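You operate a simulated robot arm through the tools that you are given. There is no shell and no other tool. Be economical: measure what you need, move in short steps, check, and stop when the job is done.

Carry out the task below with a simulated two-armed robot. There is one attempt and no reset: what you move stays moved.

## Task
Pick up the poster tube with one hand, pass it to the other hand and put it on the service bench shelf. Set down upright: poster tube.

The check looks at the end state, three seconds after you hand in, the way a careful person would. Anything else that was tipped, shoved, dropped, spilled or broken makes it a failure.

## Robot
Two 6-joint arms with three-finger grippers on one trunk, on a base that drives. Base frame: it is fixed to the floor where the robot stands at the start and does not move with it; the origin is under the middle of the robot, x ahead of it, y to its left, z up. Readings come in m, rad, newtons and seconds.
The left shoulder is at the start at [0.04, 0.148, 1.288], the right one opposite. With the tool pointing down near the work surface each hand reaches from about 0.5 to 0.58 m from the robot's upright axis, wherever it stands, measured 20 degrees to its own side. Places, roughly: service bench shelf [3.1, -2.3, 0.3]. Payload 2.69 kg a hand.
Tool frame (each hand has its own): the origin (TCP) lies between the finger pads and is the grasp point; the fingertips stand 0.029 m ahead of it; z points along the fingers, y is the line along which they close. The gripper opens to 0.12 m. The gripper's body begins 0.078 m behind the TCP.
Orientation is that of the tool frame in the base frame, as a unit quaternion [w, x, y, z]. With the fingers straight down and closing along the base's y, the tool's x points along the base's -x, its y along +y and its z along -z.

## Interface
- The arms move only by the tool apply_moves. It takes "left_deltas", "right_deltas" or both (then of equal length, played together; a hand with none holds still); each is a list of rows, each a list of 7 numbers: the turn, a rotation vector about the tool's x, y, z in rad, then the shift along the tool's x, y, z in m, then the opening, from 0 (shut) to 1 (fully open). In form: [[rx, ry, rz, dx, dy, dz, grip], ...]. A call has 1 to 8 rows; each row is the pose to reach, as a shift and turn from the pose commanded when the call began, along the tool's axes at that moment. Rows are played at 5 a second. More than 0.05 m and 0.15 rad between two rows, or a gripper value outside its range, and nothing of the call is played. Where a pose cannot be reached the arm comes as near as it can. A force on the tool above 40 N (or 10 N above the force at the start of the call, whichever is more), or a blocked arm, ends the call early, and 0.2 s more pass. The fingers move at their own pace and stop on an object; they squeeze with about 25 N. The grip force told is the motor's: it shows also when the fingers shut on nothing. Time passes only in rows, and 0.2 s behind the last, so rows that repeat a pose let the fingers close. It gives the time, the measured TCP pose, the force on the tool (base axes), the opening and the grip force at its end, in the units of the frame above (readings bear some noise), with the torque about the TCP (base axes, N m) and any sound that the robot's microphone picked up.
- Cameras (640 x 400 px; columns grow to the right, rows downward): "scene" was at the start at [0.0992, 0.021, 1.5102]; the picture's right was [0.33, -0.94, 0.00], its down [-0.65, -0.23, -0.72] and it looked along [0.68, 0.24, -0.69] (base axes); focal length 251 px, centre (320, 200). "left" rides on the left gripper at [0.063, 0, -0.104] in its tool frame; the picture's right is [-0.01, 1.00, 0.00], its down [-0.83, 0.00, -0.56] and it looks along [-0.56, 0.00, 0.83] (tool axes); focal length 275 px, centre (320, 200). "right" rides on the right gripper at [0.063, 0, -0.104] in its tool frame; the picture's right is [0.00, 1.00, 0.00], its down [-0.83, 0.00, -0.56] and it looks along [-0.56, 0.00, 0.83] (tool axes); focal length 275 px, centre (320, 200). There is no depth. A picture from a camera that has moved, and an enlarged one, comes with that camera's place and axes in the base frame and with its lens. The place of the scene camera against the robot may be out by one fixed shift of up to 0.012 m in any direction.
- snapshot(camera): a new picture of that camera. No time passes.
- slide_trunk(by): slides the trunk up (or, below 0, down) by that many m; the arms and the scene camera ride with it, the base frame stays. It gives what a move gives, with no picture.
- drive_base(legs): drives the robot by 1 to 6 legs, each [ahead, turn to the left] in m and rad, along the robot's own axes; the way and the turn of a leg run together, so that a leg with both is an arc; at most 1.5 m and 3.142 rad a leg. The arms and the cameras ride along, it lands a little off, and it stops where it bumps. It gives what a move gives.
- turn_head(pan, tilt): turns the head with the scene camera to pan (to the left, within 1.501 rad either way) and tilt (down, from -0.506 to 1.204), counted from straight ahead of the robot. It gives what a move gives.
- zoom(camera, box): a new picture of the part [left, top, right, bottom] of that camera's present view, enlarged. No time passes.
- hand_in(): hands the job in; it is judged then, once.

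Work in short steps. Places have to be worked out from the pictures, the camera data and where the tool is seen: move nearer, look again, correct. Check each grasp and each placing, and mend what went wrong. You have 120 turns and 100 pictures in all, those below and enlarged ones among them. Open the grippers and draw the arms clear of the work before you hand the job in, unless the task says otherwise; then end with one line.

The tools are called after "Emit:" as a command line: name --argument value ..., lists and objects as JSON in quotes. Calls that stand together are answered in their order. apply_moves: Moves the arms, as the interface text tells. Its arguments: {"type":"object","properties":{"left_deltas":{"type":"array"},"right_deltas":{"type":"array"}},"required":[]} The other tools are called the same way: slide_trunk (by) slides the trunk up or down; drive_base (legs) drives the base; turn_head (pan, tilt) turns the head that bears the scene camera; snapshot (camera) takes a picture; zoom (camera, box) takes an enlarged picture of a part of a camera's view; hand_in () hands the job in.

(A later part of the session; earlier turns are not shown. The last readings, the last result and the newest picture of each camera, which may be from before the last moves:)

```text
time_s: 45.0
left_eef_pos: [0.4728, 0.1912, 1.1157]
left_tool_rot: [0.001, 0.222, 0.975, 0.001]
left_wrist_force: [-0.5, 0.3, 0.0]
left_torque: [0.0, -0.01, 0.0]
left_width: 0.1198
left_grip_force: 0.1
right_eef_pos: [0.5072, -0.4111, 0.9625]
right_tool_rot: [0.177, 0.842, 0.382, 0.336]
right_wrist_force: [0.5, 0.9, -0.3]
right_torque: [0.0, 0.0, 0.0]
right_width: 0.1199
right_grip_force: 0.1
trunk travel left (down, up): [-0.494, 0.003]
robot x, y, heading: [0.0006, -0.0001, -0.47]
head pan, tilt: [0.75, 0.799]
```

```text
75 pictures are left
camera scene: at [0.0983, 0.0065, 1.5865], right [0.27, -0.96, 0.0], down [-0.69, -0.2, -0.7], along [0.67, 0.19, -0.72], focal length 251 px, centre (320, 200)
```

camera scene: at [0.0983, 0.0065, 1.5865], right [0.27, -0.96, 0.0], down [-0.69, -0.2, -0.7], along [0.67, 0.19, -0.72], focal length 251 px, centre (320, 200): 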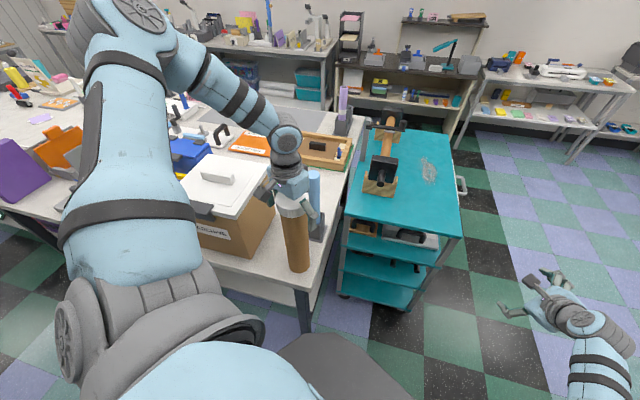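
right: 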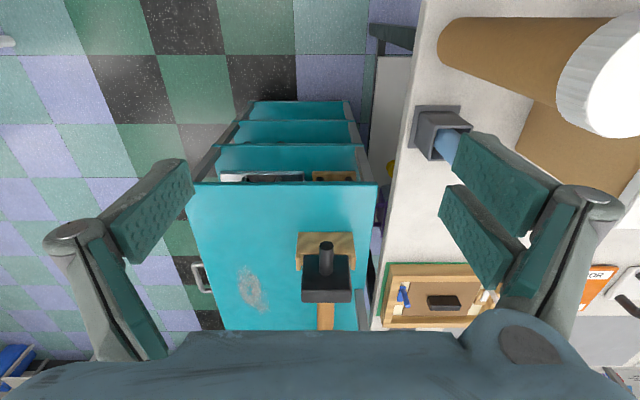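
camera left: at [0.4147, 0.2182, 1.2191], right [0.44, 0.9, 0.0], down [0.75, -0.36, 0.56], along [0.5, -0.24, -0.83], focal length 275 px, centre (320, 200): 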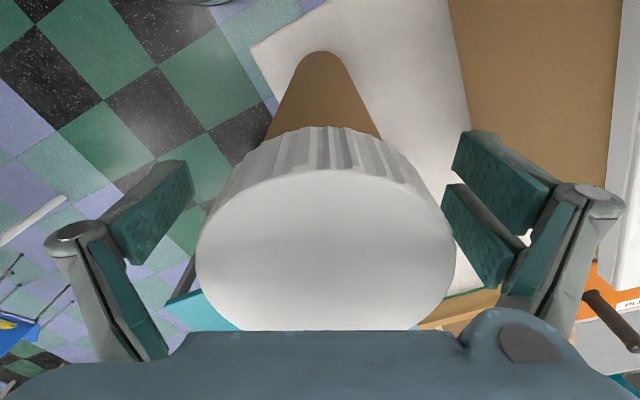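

The fingers straddle the cap nicely. I close the left gripper.

Emit:
apply_moves --left_deltas '[[0, 0, 0, 0, 0, 0, 0.5], [0, 0, 0, 0, 0, 0, 0], [0, 0, 0, 0, 0, 0, 0], [0, 0, 0, 0, 0, 0, 0]]'

```text
time_s: 46.0
left_eef_pos: [0.4706, 0.1908, 1.1169]
left_tool_rot: [0.002, 0.223, 0.975, 0.001]
left_wrist_force: [0.5, -0.9, 1.1]
left_torque: [-0.2, 0.09, 0.0]
left_width: 0.0783
left_grip_force: 25.0
right_eef_pos: [0.5072, -0.411, 0.9623]
right_tool_rot: [0.178, 0.843, 0.382, 0.335]
right_wrist_force: [0.6, 0.3, -0.4]
right_torque: [0.03, 0.04, -0.02]
right_width: 0.1201
right_grip_force: 0.0
trunk travel left (down, up): [-0.494, 0.003]
robot x, y, heading: [-0.0026, -0.0011, -0.475]
head pan, tilt: [0.75, 0.799]
```

Gripped at 0.078 m width. I lift it slowly by 0.12 m.

Emit:
apply_moves --left_deltas '[[0, 0, 0, 0, 0, -0.01, 0], [0, 0, 0, 0, 0, -0.03, 0], [0, 0, 0, 0, 0, -0.06, 0], [0, 0, 0, 0, 0, -0.09, 0], [0, 0, 0, 0, 0, -0.12, 0]]'

Emit:
snapshot --camera "scene"

```text
time_s: 47.2
left_eef_pos: [0.4718, 0.1906, 1.2368]
left_tool_rot: [0.002, 0.223, 0.975, 0.0]
left_wrist_force: [-0.9, -0.3, -1.8]
left_torque: [0.02, 0.01, -0.05]
left_width: 0.0781
left_grip_force: 25.6
right_eef_pos: [0.5074, -0.412, 0.9631]
right_tool_rot: [0.179, 0.842, 0.383, 0.335]
right_wrist_force: [0.0, -0.1, 0.6]
right_torque: [0.01, 0.0, 0.01]
right_width: 0.1201
right_grip_force: 0.0
trunk travel left (down, up): [-0.494, 0.003]
robot x, y, heading: [0.0041, -0.0006, -0.477]
head pan, tilt: [0.75, 0.799]
```

```text
74 pictures are left
camera scene: at [0.0976, 0.0061, 1.5866], right [0.27, -0.96, 0.0], down [-0.69, -0.2, -0.7], along [0.67, 0.19, -0.72], focal length 251 px, centre (320, 200)
```

scene: 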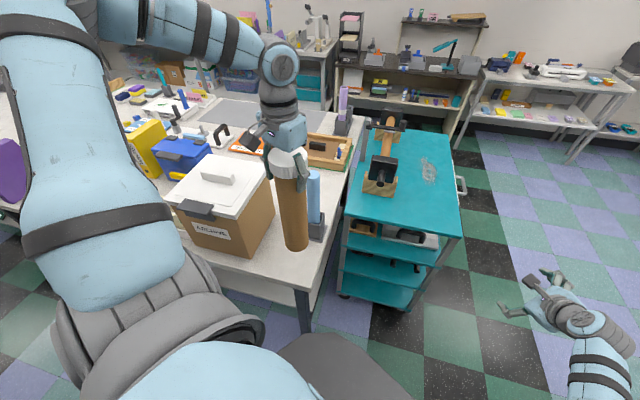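

The tube is held (only ~2 N). I back away from the table into free space.

Emit:
drive_base --legs '[[-0.32, 0]]'

Emit:
turn_head --pan 0.2 --tilt 0.8

Emit:
snapshot --camera "scene"

```text
time_s: 49.3
left_eef_pos: [0.1884, 0.3372, 1.2342]
left_tool_rot: [0.0, 0.222, 0.975, 0.0]
left_wrist_force: [0.2, 0.1, 0.3]
left_torque: [0.01, 0.03, 0.03]
left_width: 0.0777
left_grip_force: 25.2
right_eef_pos: [0.2218, -0.2647, 0.96]
right_tool_rot: [0.175, 0.842, 0.384, 0.335]
right_wrist_force: [1.2, -0.3, -0.2]
right_torque: [0.01, 0.02, 0.01]
right_width: 0.1199
right_grip_force: 0.0
trunk travel left (down, up): [-0.494, 0.003]
robot x, y, heading: [-0.2856, 0.1453, -0.471]
head pan, tilt: [0.75, 0.799]
```

```text
time_s: 50.3
left_eef_pos: [0.1855, 0.3396, 1.2361]
left_tool_rot: [0.002, 0.221, 0.975, 0.0]
left_wrist_force: [0.3, 0.5, -0.5]
left_torque: [-0.01, 0.05, 0.01]
left_width: 0.0776
left_grip_force: 25.0
right_eef_pos: [0.2201, -0.2647, 0.9642]
right_tool_rot: [0.178, 0.842, 0.383, 0.336]
right_wrist_force: [0.5, -0.3, -1.4]
right_torque: [0.0, -0.02, 0.04]
right_width: 0.1202
right_grip_force: 0.2
trunk travel left (down, up): [-0.494, 0.003]
robot x, y, heading: [-0.2816, 0.1485, -0.472]
head pan, tilt: [0.201, 0.799]
```

```text
73 pictures are left
camera scene: at [-0.1889, 0.1096, 1.5866], right [-0.27, -0.96, 0.0], down [-0.69, 0.19, -0.7], along [0.67, -0.19, -0.72], focal length 251 px, centre (320, 200)
```

scene: 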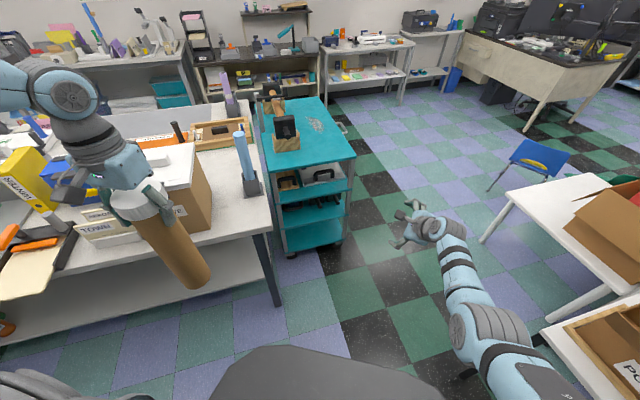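

Before tilting the tube forward I turn right by 0.5 rad so that it will swing over free floor, not over the table's blue stand.

Emit:
drive_base --legs '[[0, -0.5]]'

Emit:
apply_moves --left_deltas '[[0, -0.142, 0, -0.026, -0.001, -0.005, 0], [0, -0.284, 0, -0.052, -0.003, -0.01, 0], [0, -0.426, 0, -0.078, -0.004, -0.015, 0], [0, -0.567, 0, -0.105, -0.006, -0.02, 0], [0, -0.709, 0, -0.131, -0.007, -0.025, 0], [0, -0.851, 0, -0.157, -0.009, -0.03, 0], [0, -0.992, 0, -0.183, -0.01, -0.035, 0], [0, -1.134, 0, -0.21, -0.012, -0.04, 0]]'

Emit:
snapshot --camera "scene"

```text
time_s: 52.1
left_eef_pos: [0.2209, 0.0899, 1.2355]
left_tool_rot: [0.002, 0.456, 0.89, -0.001]
left_wrist_force: [0.7, 0.1, -1.2]
left_torque: [-0.01, 0.04, 0.01]
left_width: 0.0778
left_grip_force: 25.0
right_eef_pos: [-0.0376, -0.4552, 0.9635]
right_tool_rot: [0.256, 0.91, 0.163, 0.281]
right_wrist_force: [-1.0, -0.3, -0.2]
right_torque: [0.02, -0.02, 0.03]
right_width: 0.12
right_grip_force: 0.1
trunk travel left (down, up): [-0.494, 0.003]
robot x, y, heading: [-0.2856, 0.1493, -0.969]
head pan, tilt: [0.201, 0.799]
```

```text
time_s: 53.9
left_eef_pos: [0.3322, -0.0905, 1.2753]
left_tool_rot: [0.479, 0.385, 0.75, -0.244]
left_wrist_force: [-0.6, -0.3, -1.5]
left_torque: [0.16, 0.09, -0.01]
left_width: 0.0772
left_grip_force: 24.8
right_eef_pos: [-0.0378, -0.4586, 0.9617]
right_tool_rot: [0.255, 0.911, 0.162, 0.281]
right_wrist_force: [0.0, 0.4, 0.5]
right_torque: [-0.01, 0.0, -0.01]
right_width: 0.1198
right_grip_force: 0.1
trunk travel left (down, up): [-0.494, 0.003]
robot x, y, heading: [-0.2872, 0.1467, -0.97]
head pan, tilt: [0.201, 0.799]
```

```text
72 pictures are left
camera scene: at [-0.2136, 0.0648, 1.5864], right [-0.7, -0.72, 0.0], down [-0.52, 0.5, -0.7], along [0.5, -0.48, -0.72], focal length 251 px, centre (320, 200)
```

scene: 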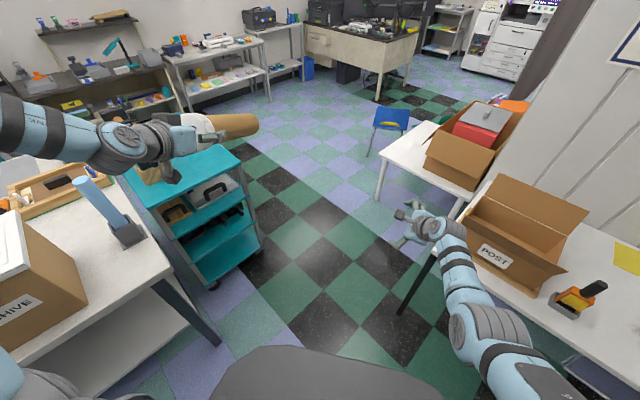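

The left hand holds the tube forward at 25° below level. Now I yaw it 43° inward so the tube's lower end points towards the right hand's side.

Emit:
apply_moves --left_deltas '[[0.113, 0, 0.053, 0.001, -0.022, -0.003, 0], [0.227, 0, 0.106, 0.003, -0.044, -0.008, 0], [0.34, 0, 0.159, 0.006, -0.067, -0.014, 0], [0.453, 0, 0.211, 0.01, -0.088, -0.022, 0], [0.567, 0, 0.264, 0.015, -0.11, -0.032, 0], [0.68, 0, 0.317, 0.02, -0.13, -0.0435, 0]]'

Emit:
snapshot --camera "scene"

```text
time_s: 55.3
left_eef_pos: [0.147, -0.0951, 1.2579]
left_tool_rot: [0.366, 0.629, 0.559, -0.397]
left_wrist_force: [0.4, 0.4, -1.6]
left_torque: [0.17, -0.02, 0.0]
left_width: 0.0768
left_grip_force: 25.5
left hand out of reach, approached as far as the arm can: row 4, 5, 6
right_eef_pos: [-0.0389, -0.4569, 0.9628]
right_tool_rot: [0.255, 0.911, 0.163, 0.281]
right_wrist_force: [0.0, -0.4, -0.2]
right_torque: [-0.01, 0.0, 0.03]
right_width: 0.1199
right_grip_force: 0.0
trunk travel left (down, up): [-0.494, 0.003]
robot x, y, heading: [-0.2828, 0.147, -0.966]
head pan, tilt: [0.201, 0.799]
```

```text
71 pictures are left
camera scene: at [-0.2152, 0.0662, 1.5865], right [-0.7, -0.72, 0.0], down [-0.51, 0.5, -0.7], along [0.5, -0.49, -0.72], focal length 251 px, centre (320, 200)
```

scene: 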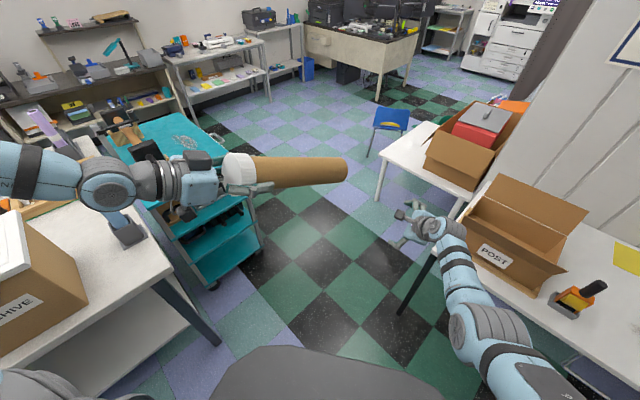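

The tube (robot-frame) runs from the left hand at (0.44, 0.22, 1.26) towards (0.62, 0.07, 1.15). I raise the right hand on its own side while turning it to the receiving attitude: fingers nearly straight down, closing across the tube.

Emit:
apply_moves --right_deltas '[[0.076, 0.008, -0.115, 0.019, 0.018, -0.037, 1], [0.151, 0.015, -0.23, 0.039, 0.035, -0.074, 1], [0.227, 0.023, -0.345, 0.058, 0.053, -0.111, 1], [0.302, 0.03, -0.46, 0.078, 0.07, -0.148, 1], [0.378, 0.038, -0.575, 0.097, 0.088, -0.184, 1], [0.454, 0.046, -0.69, 0.116, 0.106, -0.221, 1], [0.529, 0.053, -0.805, 0.136, 0.123, -0.258, 1], [0.605, 0.061, -0.92, 0.155, 0.141, -0.295, 1]]'

Emit:
snapshot --camera "scene"

```text
time_s: 57.1
left_eef_pos: [0.1475, -0.0945, 1.2584]
left_tool_rot: [0.365, 0.629, 0.56, -0.396]
left_wrist_force: [0.4, 0.5, -1.9]
left_torque: [0.19, -0.02, 0.02]
left_width: 0.077
left_grip_force: 25.2
right_eef_pos: [-0.07, -0.3955, 1.3184]
right_tool_rot: [0.074, 0.77, 0.625, 0.107]
right_wrist_force: [-0.4, 0.1, 0.2]
right_torque: [-0.03, 0.01, 0.0]
right_width: 0.1198
right_grip_force: 0.1
right hand out of reach, approached as far as the arm can: row 7
trunk travel left (down, up): [-0.494, 0.003]
robot x, y, heading: [-0.289, 0.1509, -0.97]
head pan, tilt: [0.201, 0.799]
```

```text
70 pictures are left
camera scene: at [-0.2143, 0.0683, 1.5866], right [-0.7, -0.72, 0.0], down [-0.51, 0.5, -0.7], along [0.5, -0.49, -0.72], focal length 251 px, centre (320, 200)
```

scene: 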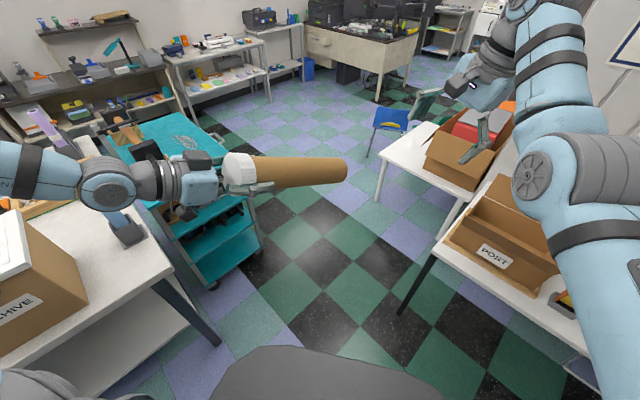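

The right hand is in the receiving attitude. I bring it above the tube's lower half, 0.12 m short of the grip.

Emit:
apply_moves --right_deltas '[[0, 0, 0, 0.031, 0.021, 0.0, 1], [0, 0, 0, 0.061, 0.043, 0.01, 1], [0, 0, 0, 0.092, 0.064, 0.02, 1], [0, 0, 0, 0.123, 0.085, 0.03, 1], [0, 0, 0, 0.153, 0.107, 0.045, 1], [0, 0, 0, 0.184, 0.128, 0.057, 1]]'

Emit:
snapshot --camera "scene"

Emit:
snapshot --camera "right"

```text
time_s: 58.5
left_eef_pos: [0.1488, -0.0957, 1.2582]
left_tool_rot: [0.365, 0.629, 0.561, -0.395]
left_wrist_force: [0.4, -0.5, -1.1]
left_torque: [0.17, -0.02, -0.01]
left_width: 0.0767
left_grip_force: 25.5
right_eef_pos: [0.0582, -0.2664, 1.3077]
right_tool_rot: [0.074, 0.769, 0.626, 0.108]
right_wrist_force: [-0.4, 0.7, -0.4]
right_torque: [0.01, 0.04, -0.03]
right_width: 0.1198
right_grip_force: 0.1
right hand out of reach, approached as far as the arm can: row 5, 6
trunk travel left (down, up): [-0.494, 0.003]
robot x, y, heading: [-0.2876, 0.1491, -0.969]
head pan, tilt: [0.201, 0.799]
```

```text
69 pictures are left
camera scene: at [-0.2143, 0.0668, 1.5865], right [-0.7, -0.72, 0.0], down [-0.51, 0.5, -0.7], along [0.5, -0.49, -0.72], focal length 251 px, centre (320, 200)
```

scene: 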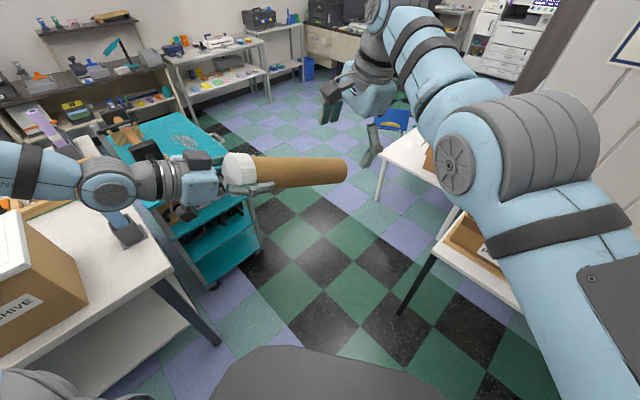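

```text
68 pictures are left
camera right: at [0.0428, -0.2061, 1.4132], right [0.95, -0.2, 0.25], down [-0.3, -0.83, 0.48], along [0.11, -0.53, -0.84], focal length 275 px, centre (320, 200)
```

right: 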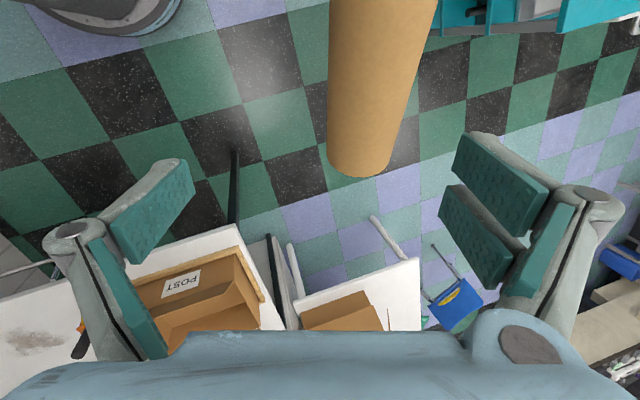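

The right hand stops about 0.04 m short sideways of the tube axis. I bring the tube towards it with the left hand (about 0.05 m to the right).

Emit:
apply_moves --left_deltas '[[0, 0, 0, -0.007, -0.02, 0.015, 0], [0, 0, 0, -0.014, -0.041, 0.029, 0], [0, 0, 0, -0.014, -0.041, 0.029, 0]]'

Emit:
snapshot --camera "right"

```text
time_s: 59.3
left_eef_pos: [0.1028, -0.1222, 1.2589]
left_tool_rot: [0.356, 0.634, 0.558, -0.401]
left_wrist_force: [0.7, 0.0, -1.5]
left_torque: [0.16, -0.02, -0.01]
left_width: 0.0768
left_grip_force: 24.9
right_eef_pos: [0.0572, -0.2669, 1.307]
right_tool_rot: [0.074, 0.77, 0.625, 0.108]
right_wrist_force: [0.5, 0.0, 1.3]
right_torque: [0.0, -0.02, -0.01]
right_width: 0.12
right_grip_force: 0.1
trunk travel left (down, up): [-0.494, 0.003]
robot x, y, heading: [-0.2844, 0.1417, -0.975]
head pan, tilt: [0.201, 0.799]
```

```text
67 pictures are left
camera right: at [0.042, -0.2066, 1.4134], right [0.95, -0.2, 0.25], down [-0.3, -0.83, 0.48], along [0.11, -0.53, -0.84], focal length 275 px, centre (320, 200)
```

right: 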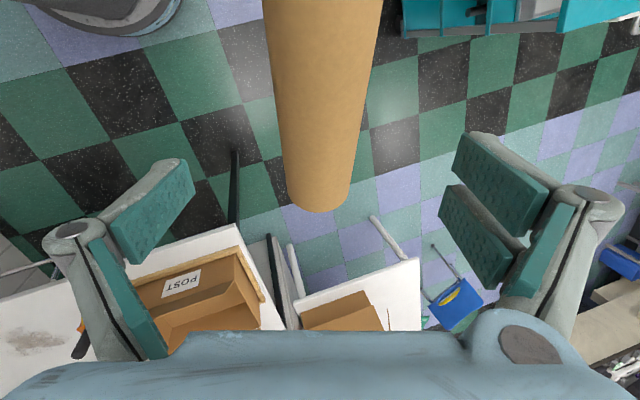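

The tube is now centred between the right fingers; computed residual is ~3 mm with the grip about 0.095 m above the tube's lower end. I advance 0.12 m along the right tool axis.

Emit:
apply_moves --right_deltas '[[0, 0, 0, 0, 0, 0.03, 1], [0, 0, 0, 0, 0, 0.06, 1], [0, 0, 0, 0, 0, 0.09, 1], [0, 0, 0, 0, 0, 0.12, 1]]'

Emit:
snapshot --camera "right"

Emit:
snapshot --camera "scene"

```text
time_s: 60.3
left_eef_pos: [0.1032, -0.1218, 1.2578]
left_tool_rot: [0.357, 0.632, 0.558, -0.403]
left_wrist_force: [0.2, 0.5, -1.4]
left_torque: [0.14, -0.02, 0.03]
left_width: 0.0768
left_grip_force: 24.7
right_eef_pos: [0.0712, -0.2865, 1.2019]
right_tool_rot: [0.073, 0.77, 0.625, 0.108]
right_wrist_force: [0.8, 0.3, 0.0]
right_torque: [0.03, -0.03, 0.0]
right_width: 0.12
right_grip_force: 0.1
right hand out of reach, approached as far as the arm can: row 1, 2, 3, 4
trunk travel left (down, up): [-0.494, 0.003]
robot x, y, heading: [-0.2833, 0.1489, -0.973]
head pan, tilt: [0.201, 0.799]
```

```text
66 pictures are left
camera right: at [0.0551, -0.2245, 1.3068], right [0.95, -0.2, 0.25], down [-0.3, -0.83, 0.48], along [0.11, -0.53, -0.84], focal length 275 px, centre (320, 200)
```

right: 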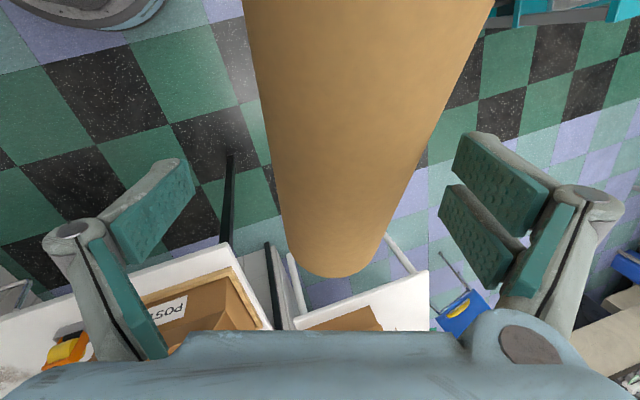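

```text
65 pictures are left
camera scene: at [-0.2139, 0.0665, 1.5865], right [-0.7, -0.72, 0.0], down [-0.51, 0.5, -0.7], along [0.5, -0.49, -0.72], focal length 251 px, centre (320, 200)
```

scene: 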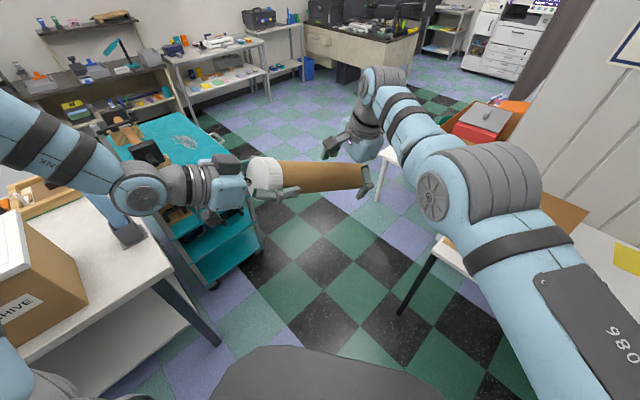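

The right TCP is about 2 cm short in depth at its reach limit, so I raise the tube with the left hand into the right fingers (and shift ~1.5 cm along its length).

Emit:
apply_moves --left_deltas '[[0, 0, 0, -0.01, -0.006, 0.007, 0], [0, 0, 0, -0.0206, -0.0114, 0.0142, 0], [0, 0, 0, -0.0206, -0.0114, 0.0142, 0]]'

Emit:
snapshot --camera "right"

```text
time_s: 61.1
left_eef_pos: [0.095, -0.1251, 1.2703]
left_tool_rot: [0.355, 0.634, 0.557, -0.402]
left_wrist_force: [-0.3, -0.9, -1.6]
left_torque: [0.14, -0.03, -0.01]
left_width: 0.0765
left_grip_force: 25.2
left hand out of reach, approached as far as the arm can: row 1, 2, 3
right_eef_pos: [0.0701, -0.2837, 1.201]
right_tool_rot: [0.074, 0.769, 0.625, 0.107]
right_wrist_force: [0.0, -0.2, -0.3]
right_torque: [0.03, 0.0, 0.01]
right_width: 0.1199
right_grip_force: 0.1
trunk travel left (down, up): [-0.494, 0.003]
robot x, y, heading: [-0.2821, 0.1472, -0.973]
head pan, tilt: [0.201, 0.799]
```

```text
64 pictures are left
camera right: at [0.055, -0.224, 1.3074], right [0.95, -0.2, 0.25], down [-0.3, -0.83, 0.48], along [0.11, -0.53, -0.84], focal length 275 px, centre (320, 200)
```

right: 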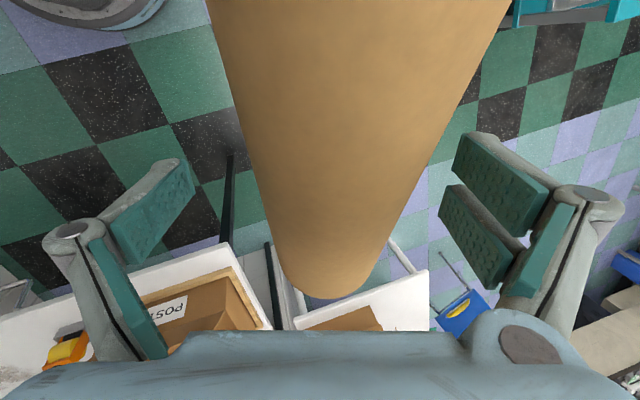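

Now the residual is under 1 cm and centred. I close the right gripper on the tube.

Emit:
apply_moves --right_deltas '[[0, 0, 0, 0, 0, 0, 0.6], [0, 0, 0, 0, 0, 0, 0.3], [0, 0, 0, 0, 0, 0, 0], [0, 0, 0, 0, 0, 0, 0], [0, 0, 0, 0, 0, 0, 0]]'

Emit:
snapshot --camera "right"

Emit:
snapshot --camera "scene"

```text
time_s: 62.3
left_eef_pos: [0.0948, -0.1265, 1.2684]
left_tool_rot: [0.356, 0.633, 0.557, -0.402]
left_wrist_force: [-11.4, 3.6, -6.8]
left_torque: [0.39, 0.15, -0.54]
left_width: 0.077
left_grip_force: 25.3
right_eef_pos: [0.0702, -0.2839, 1.2018]
right_tool_rot: [0.074, 0.77, 0.624, 0.108]
right_wrist_force: [10.6, -4.2, 5.6]
right_torque: [0.97, 0.39, -1.29]
right_width: 0.0676
right_grip_force: 25.0
trunk travel left (down, up): [-0.494, 0.003]
robot x, y, heading: [-0.2853, 0.1434, -0.975]
head pan, tilt: [0.201, 0.799]
```

```text
63 pictures are left
camera right: at [0.0547, -0.2246, 1.3076], right [0.95, -0.2, 0.25], down [-0.3, -0.83, 0.48], along [0.11, -0.53, -0.84], focal length 275 px, centre (320, 200)
```

right: 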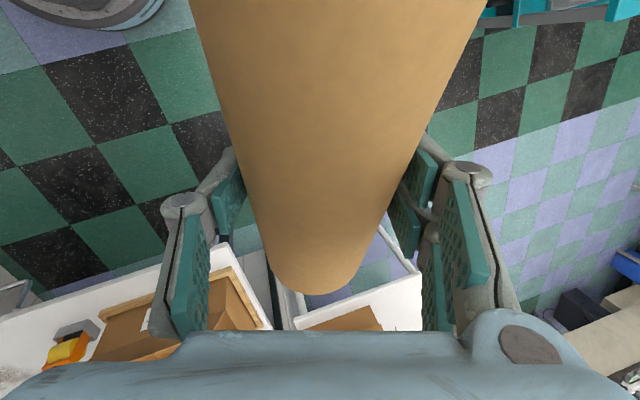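

```text
62 pictures are left
camera scene: at [-0.2145, 0.0666, 1.5865], right [-0.7, -0.72, 0.0], down [-0.51, 0.5, -0.7], along [0.5, -0.49, -0.72], focal length 251 px, centre (320, 200)
```

scene: 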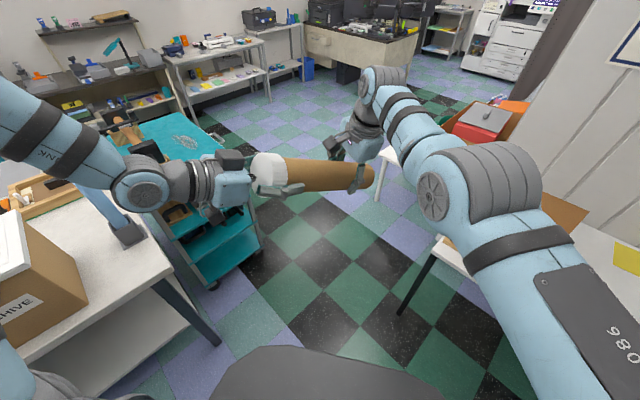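

Both hands hold it (right width 0.068, 25 N). I open the left and draw it back along the tube.

Emit:
apply_moves --left_deltas '[[0, 0, 0, 0, 0, 0, 0.5], [0, 0, 0, 0, 0, 0, 1], [0, 0, 0, 0, 0, -0.02, 1], [0, 0, 0, 0, 0, -0.05, 1], [0, 0, 0, 0, 0, -0.08, 1], [0, 0, 0, 0, 0, -0.11, 1]]'

Emit:
snapshot --camera "scene"

```text
time_s: 63.7
left_eef_pos: [0.1003, -0.0842, 1.2907]
left_tool_rot: [0.355, 0.634, 0.557, -0.402]
left_wrist_force: [-0.5, -0.5, 0.0]
left_torque: [0.0, 0.01, -0.01]
left_width: 0.1202
left_grip_force: 0.0
left hand out of reach, approached as far as the arm can: row 5, 6
right_eef_pos: [0.071, -0.2852, 1.202]
right_tool_rot: [0.073, 0.77, 0.625, 0.109]
right_wrist_force: [0.1, -0.4, -0.2]
right_torque: [-0.09, 0.0, 0.04]
right_width: 0.0669
right_grip_force: 24.8
trunk travel left (down, up): [-0.494, 0.003]
robot x, y, heading: [-0.2844, 0.1455, -0.974]
head pan, tilt: [0.201, 0.799]
```

```text
61 pictures are left
camera scene: at [-0.2154, 0.0637, 1.5864], right [-0.7, -0.72, 0.0], down [-0.51, 0.5, -0.7], along [0.5, -0.48, -0.72], focal length 251 px, centre (320, 200)
```

scene: 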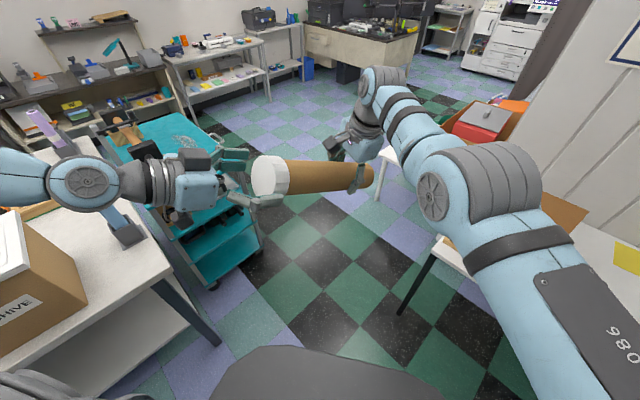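

The left is open but still overlaps the cap slightly; I pull the right hand with the tube away along the tube's axis.

Emit:
apply_moves --right_deltas '[[0, 0, 0, -0.025, 0, 0.009, 0], [0, 0, 0, -0.056, 0, 0.021, 0], [0, 0, 0, -0.094, 0, 0.036, 0], [0, 0, 0, -0.13, -0.02, 0.036, 0], [0, 0, 0, -0.16, -0.05, 0.036, 0]]'

Emit:
snapshot --camera "scene"

```text
time_s: 64.9
left_eef_pos: [0.0997, -0.0809, 1.2905]
left_tool_rot: [0.355, 0.634, 0.557, -0.402]
left_wrist_force: [-0.1, -0.6, 0.3]
left_torque: [0.0, -0.02, 0.01]
left_width: 0.12
left_grip_force: 0.1
right_eef_pos: [-0.0071, -0.3857, 1.147]
right_tool_rot: [0.075, 0.77, 0.624, 0.109]
right_wrist_force: [0.2, -0.8, 0.0]
right_torque: [-0.12, 0.0, 0.02]
right_width: 0.0667
right_grip_force: 25.1
right hand out of reach, approached as far as the arm can: row 1, 2, 3, 4, 5
trunk travel left (down, up): [-0.494, 0.003]
robot x, y, heading: [-0.2825, 0.1447, -0.975]
head pan, tilt: [0.201, 0.799]
```

```text
60 pictures are left
camera scene: at [-0.2157, 0.0657, 1.5865], right [-0.7, -0.72, 0.0], down [-0.51, 0.5, -0.7], along [0.5, -0.49, -0.72], focal length 251 px, centre (320, 200)
```

scene: 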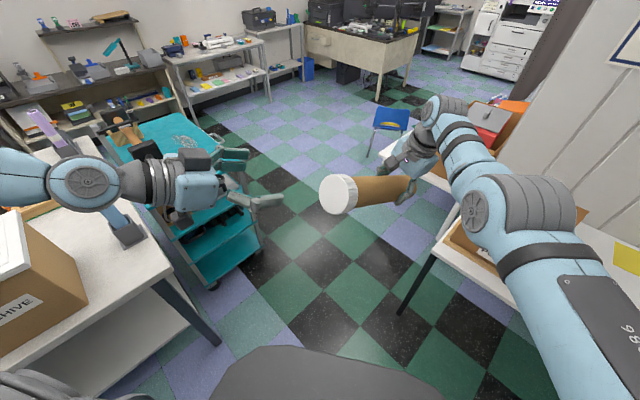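

Hand-over done: the right holds the tube alone. Now I start turning the right hand so the tube becomes upright (cap up), moving it away from the left hand, which also steps aside.

Emit:
apply_moves --right_deltas '[[-0.076, 0.017, 0.116, -0.018, -0.006, -0.003, 0], [-0.153, 0.034, 0.232, -0.036, -0.012, -0.006, 0], [-0.229, 0.051, 0.348, -0.053, -0.019, -0.009, 0], [-0.306, 0.068, 0.464, -0.071, -0.025, -0.012, 0], [-0.382, 0.085, 0.58, -0.071, -0.025, -0.012, 0], [-0.458, 0.101, 0.696, -0.071, -0.025, -0.012, 0], [-0.535, 0.118, 0.812, -0.071, -0.025, -0.012, 0], [-0.611, 0.135, 0.928, -0.071, -0.025, -0.012, 0]]' --left_deltas '[[0, 0, 0, 0.007, 0.019, -0.015, 1], [0, 0, 0, 0.014, 0.038, -0.03, 1], [0, 0, 0, 0.021, 0.057, -0.045, 1], [0, 0, 0, 0.028, 0.076, -0.059, 1], [0, 0, 0, 0.028, 0.076, -0.059, 1], [0, 0, 0, 0.028, 0.076, -0.059, 1], [0, 0, 0, 0.028, 0.076, -0.059, 1], [0, 0, 0, 0.028, 0.076, -0.059, 1]]'

Emit:
snapshot --camera "scene"

```text
time_s: 66.7
left_eef_pos: [0.2036, -0.0712, 1.2856]
left_tool_rot: [0.354, 0.634, 0.556, -0.404]
left_wrist_force: [0.2, -0.3, -0.1]
left_torque: [0.0, 0.0, -0.02]
left_width: 0.1201
left_grip_force: 0.0
left hand out of reach, approached as far as the arm can: row 1, 2, 3, 4, 5, 6, 7, 8
right_eef_pos: [-0.0097, -0.5106, 1.1369]
right_tool_rot: [0.197, 0.899, 0.163, 0.354]
right_wrist_force: [-0.3, -0.1, -0.2]
right_torque: [-0.05, 0.04, 0.01]
right_width: 0.0666
right_grip_force: 25.4
right hand out of reach, approached as far as the arm can: row 1, 2, 3, 4, 5, 6, 7, 8
trunk travel left (down, up): [-0.494, 0.003]
robot x, y, heading: [-0.2816, 0.149, -0.971]
head pan, tilt: [0.201, 0.799]
```

```text
59 pictures are left
camera scene: at [-0.2133, 0.0663, 1.5864], right [-0.7, -0.72, 0.0], down [-0.52, 0.5, -0.7], along [0.5, -0.49, -0.72], focal length 251 px, centre (320, 200)
```

scene: 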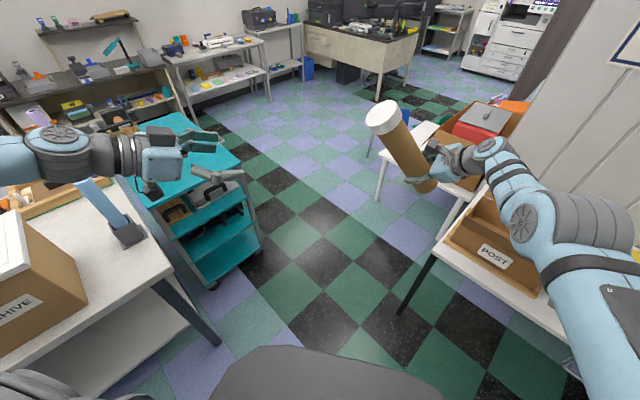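

The tube is coming upright. I complete the rotation (about 1.2 rad more).

Emit:
apply_moves --right_deltas '[[-0.081, 0.0185, 0.123, -0.004, -0.006, 0.003, 0], [-0.162, 0.037, 0.2465, -0.009, -0.013, 0.005, 0], [-0.244, 0.0555, 0.37, -0.013, -0.019, 0.008, 0], [-0.325, 0.074, 0.493, -0.018, -0.026, 0.011, 0], [-0.406, 0.0925, 0.616, -0.022, -0.032, 0.014, 0], [-0.4875, 0.111, 0.7395, -0.026, -0.039, 0.017, 0], [-0.569, 0.1295, 0.863, -0.031, -0.046, 0.019, 0], [-0.65, 0.148, 0.986, -0.035, -0.052, 0.022, 0]]'

Emit:
snapshot --camera "scene"

Emit:
snapshot --camera "right"

```text
time_s: 68.5
left_eef_pos: [0.2032, -0.0708, 1.2872]
left_tool_rot: [0.355, 0.634, 0.556, -0.404]
left_wrist_force: [0.2, -0.5, 0.3]
left_torque: [0.01, -0.04, 0.0]
left_width: 0.1199
left_grip_force: 0.1
right_eef_pos: [-0.0004, -0.5304, 1.0507]
right_tool_rot: [0.264, 0.735, -0.377, 0.498]
right_wrist_force: [0.1, 0.4, 0.5]
right_torque: [-0.02, -0.04, -0.06]
right_width: 0.0666
right_grip_force: 24.8
right hand out of reach, approached as far as the arm can: row 1, 2, 3, 4, 5, 6, 7, 8
trunk travel left (down, up): [-0.494, 0.003]
robot x, y, heading: [-0.2842, 0.1468, -0.969]
head pan, tilt: [0.201, 0.799]
```

```text
58 pictures are left
camera scene: at [-0.2144, 0.0667, 1.5865], right [-0.7, -0.72, 0.0], down [-0.51, 0.5, -0.7], along [0.5, -0.49, -0.72], focal length 251 px, centre (320, 200)
```

scene: 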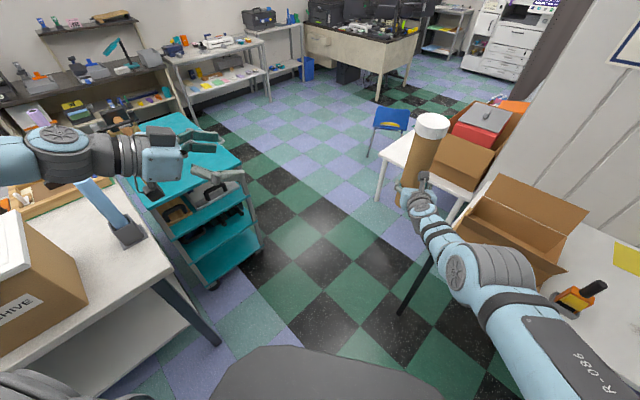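

```text
57 pictures are left
camera right: at [-0.0431, -0.4693, 1.1477], right [-0.82, -0.58, 0.02], down [-0.48, 0.66, -0.57], along [0.32, -0.47, -0.82], focal length 275 px, centre (320, 200)
```

right: 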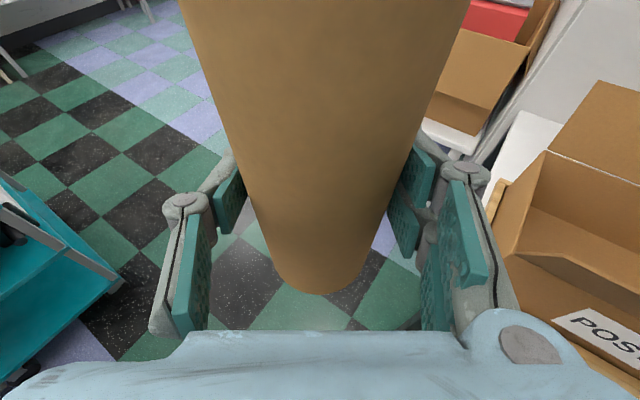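

The tube is upright in the right hand. Now I turn to about −0.8 rad and look along the route towards the bench.

Emit:
drive_base --legs '[[0, 0.17]]'

Emit:
turn_head --pan 0.0 --tilt 0.5

Emit:
snapshot --camera "scene"

```text
time_s: 69.4
left_eef_pos: [0.2175, -0.0359, 1.2869]
left_tool_rot: [0.371, 0.611, 0.581, -0.389]
left_wrist_force: [-0.7, 0.0, -0.3]
left_torque: [-0.01, -0.07, 0.06]
left_width: 0.1201
left_grip_force: 0.1
right_eef_pos: [0.0493, -0.5088, 1.0495]
right_tool_rot: [0.244, 0.749, -0.349, 0.507]
right_wrist_force: [0.2, 0.3, 0.4]
right_torque: [-0.01, 0.0, 0.02]
right_width: 0.0667
right_grip_force: 24.9
trunk travel left (down, up): [-0.494, 0.003]
robot x, y, heading: [-0.2859, 0.1481, -0.901]
head pan, tilt: [0.201, 0.799]
stopped in leg 1: the robot was blocked; the commanded pose is now the measured one
```

```text
time_s: 70.2
left_eef_pos: [0.2176, -0.0344, 1.2858]
left_tool_rot: [0.371, 0.611, 0.58, -0.39]
left_wrist_force: [0.9, -0.1, 0.3]
left_torque: [-0.02, 0.0, 0.04]
left_width: 0.1199
left_grip_force: 0.0
right_eef_pos: [0.0497, -0.5082, 1.0495]
right_tool_rot: [0.244, 0.75, -0.348, 0.508]
right_wrist_force: [-0.5, -0.7, -0.8]
right_torque: [-0.02, -0.01, -0.02]
right_width: 0.0665
right_grip_force: 24.9
trunk travel left (down, up): [-0.494, 0.003]
robot x, y, heading: [-0.2858, 0.1499, -0.897]
head pan, tilt: [0.0, 0.499]
```

```text
56 pictures are left
camera scene: at [-0.2148, 0.052, 1.6124], right [-0.78, -0.62, 0.0], down [-0.3, 0.38, -0.88], along [0.55, -0.69, -0.48], focal length 251 px, centre (320, 200)
```

scene: 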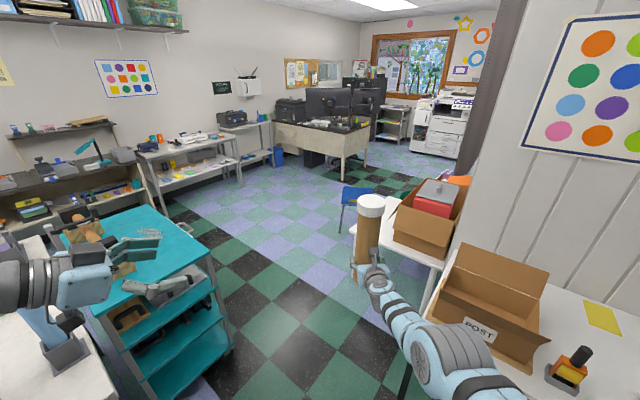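

Turning left was blocked by something. I look around to the left and right to find out what.

Emit:
turn_head --pan 1.4 --tilt 0.9

Emit:
snapshot --camera "scene"

Emit:
turn_head --pan -1.4 --tilt 0.9

Emit:
snapshot --camera "scene"

```text
time_s: 71.7
left_eef_pos: [0.2188, -0.0327, 1.2869]
left_tool_rot: [0.371, 0.611, 0.58, -0.391]
left_wrist_force: [0.7, 0.3, 0.0]
left_torque: [-0.01, 0.03, -0.01]
left_width: 0.1201
left_grip_force: 0.0
right_eef_pos: [0.0499, -0.5076, 1.0493]
right_tool_rot: [0.245, 0.749, -0.348, 0.508]
right_wrist_force: [0.7, 0.9, -0.6]
right_torque: [0.04, 0.0, -0.01]
right_width: 0.0665
right_grip_force: 24.9
trunk travel left (down, up): [-0.494, 0.003]
robot x, y, heading: [-0.2835, 0.1464, -0.899]
head pan, tilt: [1.4, 0.901]
```

```text
55 pictures are left
camera scene: at [-0.2049, 0.1598, 1.5786], right [0.48, -0.88, 0.0], down [-0.69, -0.38, -0.62], along [0.54, 0.3, -0.78], focal length 251 px, centre (320, 200)
```

scene: 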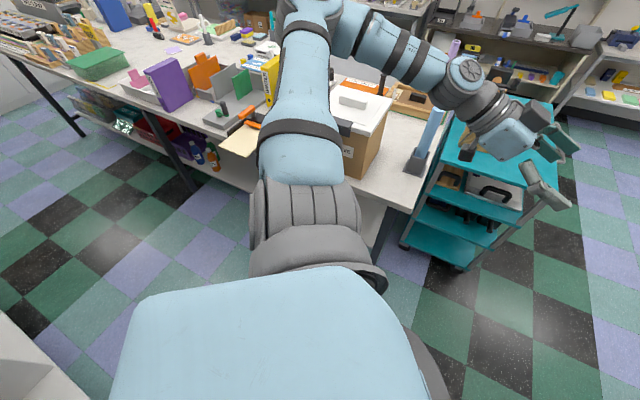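

```text
time_s: 74.2
left_eef_pos: [0.218, -0.0327, 1.2867]
left_tool_rot: [0.371, 0.611, 0.58, -0.39]
left_wrist_force: [-0.5, -0.1, -0.1]
left_torque: [0.02, 0.03, -0.02]
left_width: 0.1198
left_grip_force: 0.0
right_eef_pos: [0.0509, -0.5069, 1.0506]
right_tool_rot: [0.245, 0.749, -0.348, 0.508]
right_wrist_force: [0.5, -0.8, -0.6]
right_torque: [0.0, 0.01, 0.03]
right_width: 0.0665
right_grip_force: 24.7
trunk travel left (down, up): [-0.494, 0.003]
robot x, y, heading: [-0.2877, 0.147, -0.899]
head pan, tilt: [-1.4, 0.901]
```

```text
54 pictures are left
camera scene: at [-0.3214, 0.0671, 1.5786], right [-0.75, 0.66, 0.0], down [0.52, 0.59, -0.62], along [-0.41, -0.46, -0.78], focal length 251 px, centre (320, 200)
```

scene: 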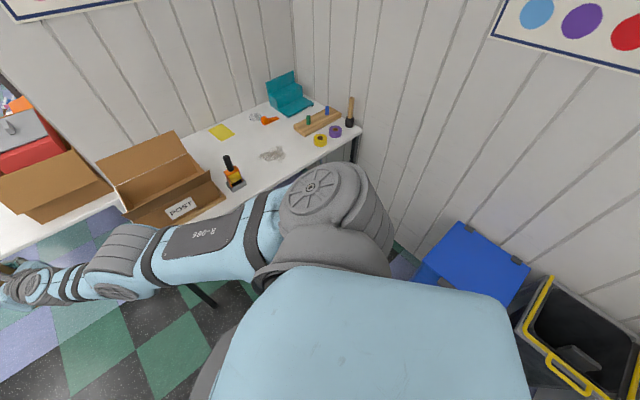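

Nothing obvious is touching. I try driving straight ahead first, along the free corridor.

Emit:
drive_base --legs '[[0.3, 0]]'

```text
time_s: 76.2
left_eef_pos: [0.4028, -0.2638, 1.2888]
left_tool_rot: [0.373, 0.61, 0.58, -0.39]
left_wrist_force: [-0.3, 0.7, -0.4]
left_torque: [-0.01, 0.0, 0.04]
left_width: 0.12
left_grip_force: 0.1
right_eef_pos: [0.236, -0.7392, 1.0522]
right_tool_rot: [0.245, 0.749, -0.347, 0.509]
right_wrist_force: [0.2, 0.3, 0.0]
right_torque: [0.05, -0.02, 0.0]
right_width: 0.0663
right_grip_force: 25.0
trunk travel left (down, up): [-0.494, 0.003]
robot x, y, heading: [-0.097, -0.0888, -0.894]
head pan, tilt: [-1.4, 0.901]
```

That went freely. I now turn left slightly and look ahead.

Emit:
drive_base --legs '[[0, 0.12]]'

Emit:
turn_head --pan 0.0 --tilt 0.7

Emit:
snapshot --camera "scene"

```text
time_s: 77.1
left_eef_pos: [0.4149, -0.2368, 1.2863]
left_tool_rot: [0.383, 0.592, 0.6, -0.376]
left_wrist_force: [-0.1, -0.2, 0.2]
left_torque: [0.02, -0.02, 0.01]
left_width: 0.1199
left_grip_force: 0.0
right_eef_pos: [0.2785, -0.7209, 1.0492]
right_tool_rot: [0.227, 0.761, -0.323, 0.515]
right_wrist_force: [0.3, -0.1, -0.1]
right_torque: [-0.01, 0.01, 0.02]
right_width: 0.0665
right_grip_force: 25.1
trunk travel left (down, up): [-0.494, 0.003]
robot x, y, heading: [-0.101, -0.0874, -0.836]
head pan, tilt: [-1.4, 0.901]
stopped in leg 1: the robot was blocked; the commanded pose is now the measured one
```

```text
time_s: 78.7
left_eef_pos: [0.4155, -0.2335, 1.2866]
left_tool_rot: [0.384, 0.592, 0.6, -0.377]
left_wrist_force: [0.3, 0.2, 0.7]
left_torque: [0.01, 0.01, 0.01]
left_width: 0.12
left_grip_force: 0.0
right_eef_pos: [0.2792, -0.7176, 1.0507]
right_tool_rot: [0.227, 0.76, -0.323, 0.516]
right_wrist_force: [-0.2, -0.5, 0.3]
right_torque: [0.03, 0.02, 0.0]
right_width: 0.0663
right_grip_force: 25.0
trunk travel left (down, up): [-0.494, 0.003]
robot x, y, heading: [-0.0977, -0.0892, -0.836]
head pan, tilt: [0.0, 0.7]
```

```text
53 pictures are left
camera scene: at [-0.0263, -0.1731, 1.5947], right [-0.74, -0.67, 0.0], down [-0.43, 0.48, -0.76], along [0.51, -0.57, -0.64], focal length 251 px, centre (320, 200)
```

scene: 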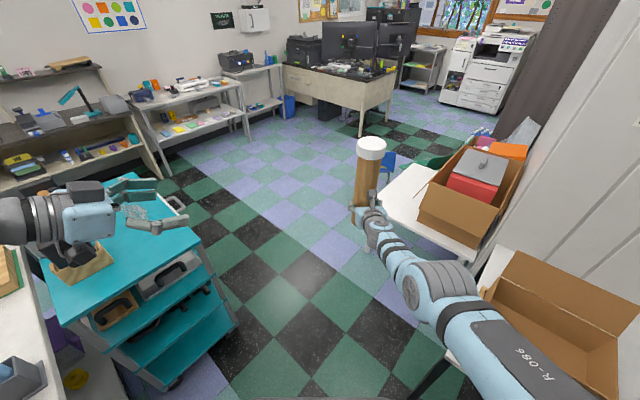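

Turning left is blocked again after 0.06 rad. I look to the left side again for contact.

Emit:
turn_head --pan 1.2 --tilt 0.6

Emit:
snapshot --camera "scene"

Emit:
snapshot --camera "left"

```text
time_s: 80.1
left_eef_pos: [0.416, -0.2332, 1.2864]
left_tool_rot: [0.384, 0.591, 0.6, -0.377]
left_wrist_force: [0.4, 0.1, -0.2]
left_torque: [-0.01, -0.01, -0.05]
left_width: 0.12
left_grip_force: 0.0
right_eef_pos: [0.2794, -0.7173, 1.0519]
right_tool_rot: [0.229, 0.76, -0.323, 0.515]
right_wrist_force: [-0.6, 0.4, -0.7]
right_torque: [0.0, 0.03, 0.0]
right_width: 0.0665
right_grip_force: 25.0
trunk travel left (down, up): [-0.494, 0.003]
robot x, y, heading: [-0.0996, -0.0865, -0.842]
head pan, tilt: [1.201, 0.6]
```

```text
52 pictures are left
camera scene: at [-0.0007, -0.0785, 1.6034], right [0.36, -0.93, 0.0], down [-0.53, -0.2, -0.82], along [0.77, 0.29, -0.57], focal length 251 px, centre (320, 200)
```

scene: 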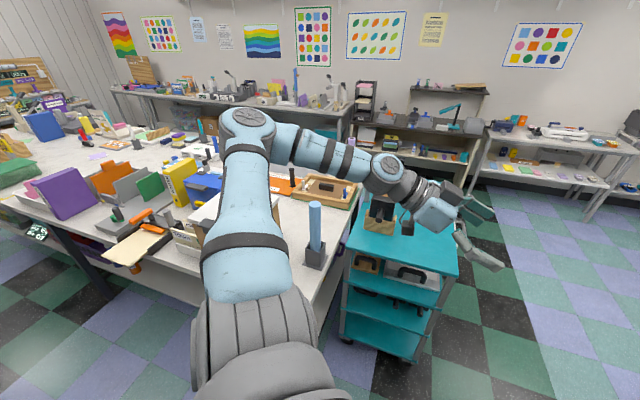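

```text
51 pictures are left
camera left: at [0.4134, -0.1128, 1.2732], right [1.0, 0.01, 0.01], down [-0.01, 0.16, 0.99], along [0.01, -0.99, 0.16], focal length 275 px, centre (320, 200)
```

left: 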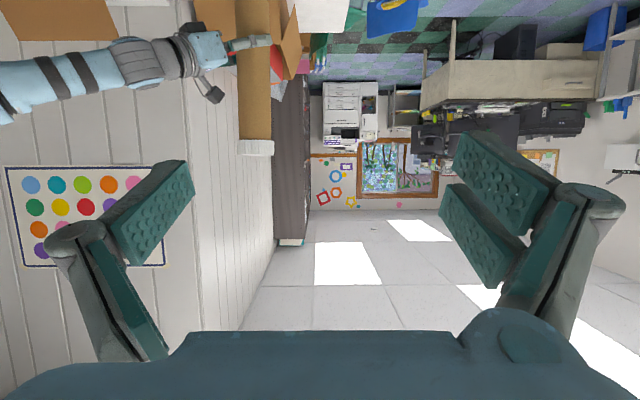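

Nothing visible is in contact. I retry a left turn to see if it is reproducible.

Emit:
drive_base --legs '[[0, 0.3]]'

```text
time_s: 80.9
left_eef_pos: [0.4222, -0.2061, 1.2868]
left_tool_rot: [0.394, 0.575, 0.617, -0.366]
left_wrist_force: [0.7, -0.8, -0.5]
left_torque: [0.02, -0.04, 0.01]
left_width: 0.12
left_grip_force: 0.0
right_eef_pos: [0.3123, -0.6986, 1.0506]
right_tool_rot: [0.213, 0.769, -0.303, 0.522]
right_wrist_force: [0.5, 0.0, 0.6]
right_torque: [0.01, 0.02, 0.0]
right_width: 0.0665
right_grip_force: 25.0
trunk travel left (down, up): [-0.494, 0.003]
robot x, y, heading: [-0.0991, -0.0903, -0.786]
head pan, tilt: [1.201, 0.6]
stopped in leg 1: the robot was blocked; the commanded pose is now the measured one
```

It advances about 0.055 rad each time, so it isn't a hard obstacle. I try an arc: forward along the free corridor with a mild left turn.

Emit:
drive_base --legs '[[0.9, 0.0], [0.2, 0.1]]'

Emit:
turn_head --pan 0.0 --tilt 0.6

Emit:
snapshot --camera "scene"

```text
time_s: 86.9
left_eef_pos: [1.2107, -0.9222, 1.2889]
left_tool_rot: [0.413, 0.544, 0.642, -0.347]
left_wrist_force: [-0.3, 0.0, -0.3]
left_torque: [0.02, -0.04, 0.02]
left_width: 0.12
left_grip_force: 0.0
right_eef_pos: [1.1488, -1.4241, 1.0536]
right_tool_rot: [0.189, 0.781, -0.264, 0.533]
right_wrist_force: [-0.5, 0.1, 0.2]
right_torque: [0.0, 0.02, -0.02]
right_width: 0.0666
right_grip_force: 25.3
trunk travel left (down, up): [-0.494, 0.003]
robot x, y, heading: [0.6836, -0.8591, -0.687]
head pan, tilt: [1.201, 0.6]
```

```text
time_s: 88.3
left_eef_pos: [1.2146, -0.924, 1.2863]
left_tool_rot: [0.412, 0.544, 0.643, -0.347]
left_wrist_force: [-0.8, -0.5, -0.4]
left_torque: [-0.01, -0.01, 0.0]
left_width: 0.1199
left_grip_force: 0.1
right_eef_pos: [1.1526, -1.4257, 1.0525]
right_tool_rot: [0.189, 0.782, -0.265, 0.532]
right_wrist_force: [-0.4, -0.4, -0.2]
right_torque: [0.0, 0.02, -0.03]
right_width: 0.0667
right_grip_force: 24.7
trunk travel left (down, up): [-0.494, 0.003]
robot x, y, heading: [0.6826, -0.8593, -0.686]
head pan, tilt: [0.0, 0.6]
```

```text
50 pictures are left
camera scene: at [0.7698, -0.9347, 1.6034], right [-0.63, -0.77, 0.0], down [-0.44, 0.36, -0.82], along [0.64, -0.52, -0.57], focal length 251 px, centre (320, 200)
```

scene: 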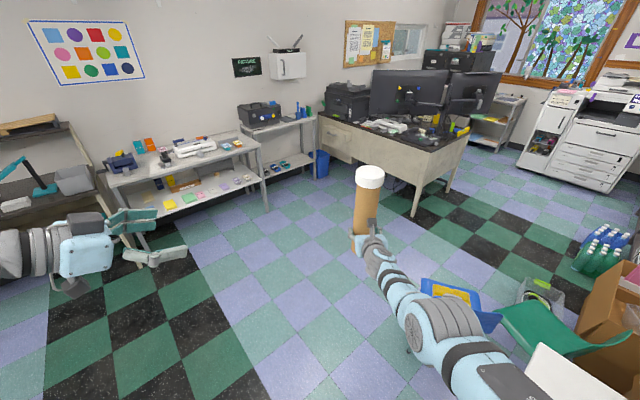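

Arcs work. I zoom on the service bench from here.

Emit:
zoom --camera "scene" --box '[220, 90, 340, 190]'

```text
4.00 times, centred on (280, 140) of scene
camera zoom: at [0.7698, -0.9347, 1.6034], right [-0.63, -0.77, 0.0], down [-0.44, 0.36, -0.82], along [0.64, -0.52, -0.57], focal length 1004 px, centre (480, 440)
```

zoom: 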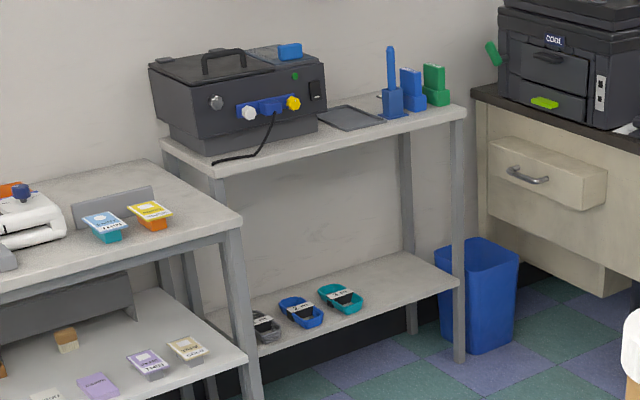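

Service bench: front edge x≈2.95, shelf y from about −1.95 to −2.61; three small trays occupy y −2.0 to −2.34, so the free spot is about (3.04, −2.47). Shelf z≈0.27–0.3, bench top ≈0.78. I turn slightly right and drive on, passing between chair and benches.

Emit:
drive_base --legs '[[0, -0.16], [1.35, 0]]'

Emit:
snapshot --camera "scene"

```text
time_s: 89.1
left_eef_pos: [1.2135, -0.9461, 1.286]
left_tool_rot: [0.403, 0.559, 0.63, -0.358]
left_wrist_force: [0.7, 1.0, 0.0]
left_torque: [0.0, 0.0, -0.01]
left_width: 0.1199
left_grip_force: 0.1
right_eef_pos: [1.1273, -1.4444, 1.0507]
right_tool_rot: [0.202, 0.776, -0.282, 0.526]
right_wrist_force: [-0.3, 0.1, -0.6]
right_torque: [0.0, 0.03, -0.02]
right_width: 0.0663
right_grip_force: 24.8
trunk travel left (down, up): [-0.494, 0.003]
robot x, y, heading: [0.6836, -0.8536, -0.729]
head pan, tilt: [0.0, 0.6]
stopped in leg 1: the robot was blocked; the commanded pose is now the measured one
```

```text
48 pictures are left
camera scene: at [0.7683, -0.9361, 1.6034], right [-0.67, -0.75, 0.0], down [-0.42, 0.38, -0.83], along [0.61, -0.55, -0.56], focal length 251 px, centre (320, 200)
```

scene: 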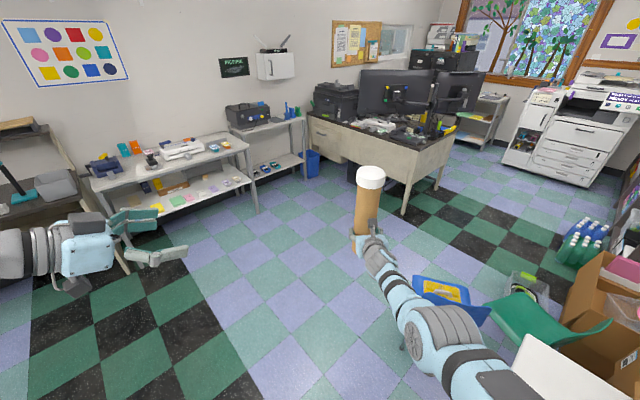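

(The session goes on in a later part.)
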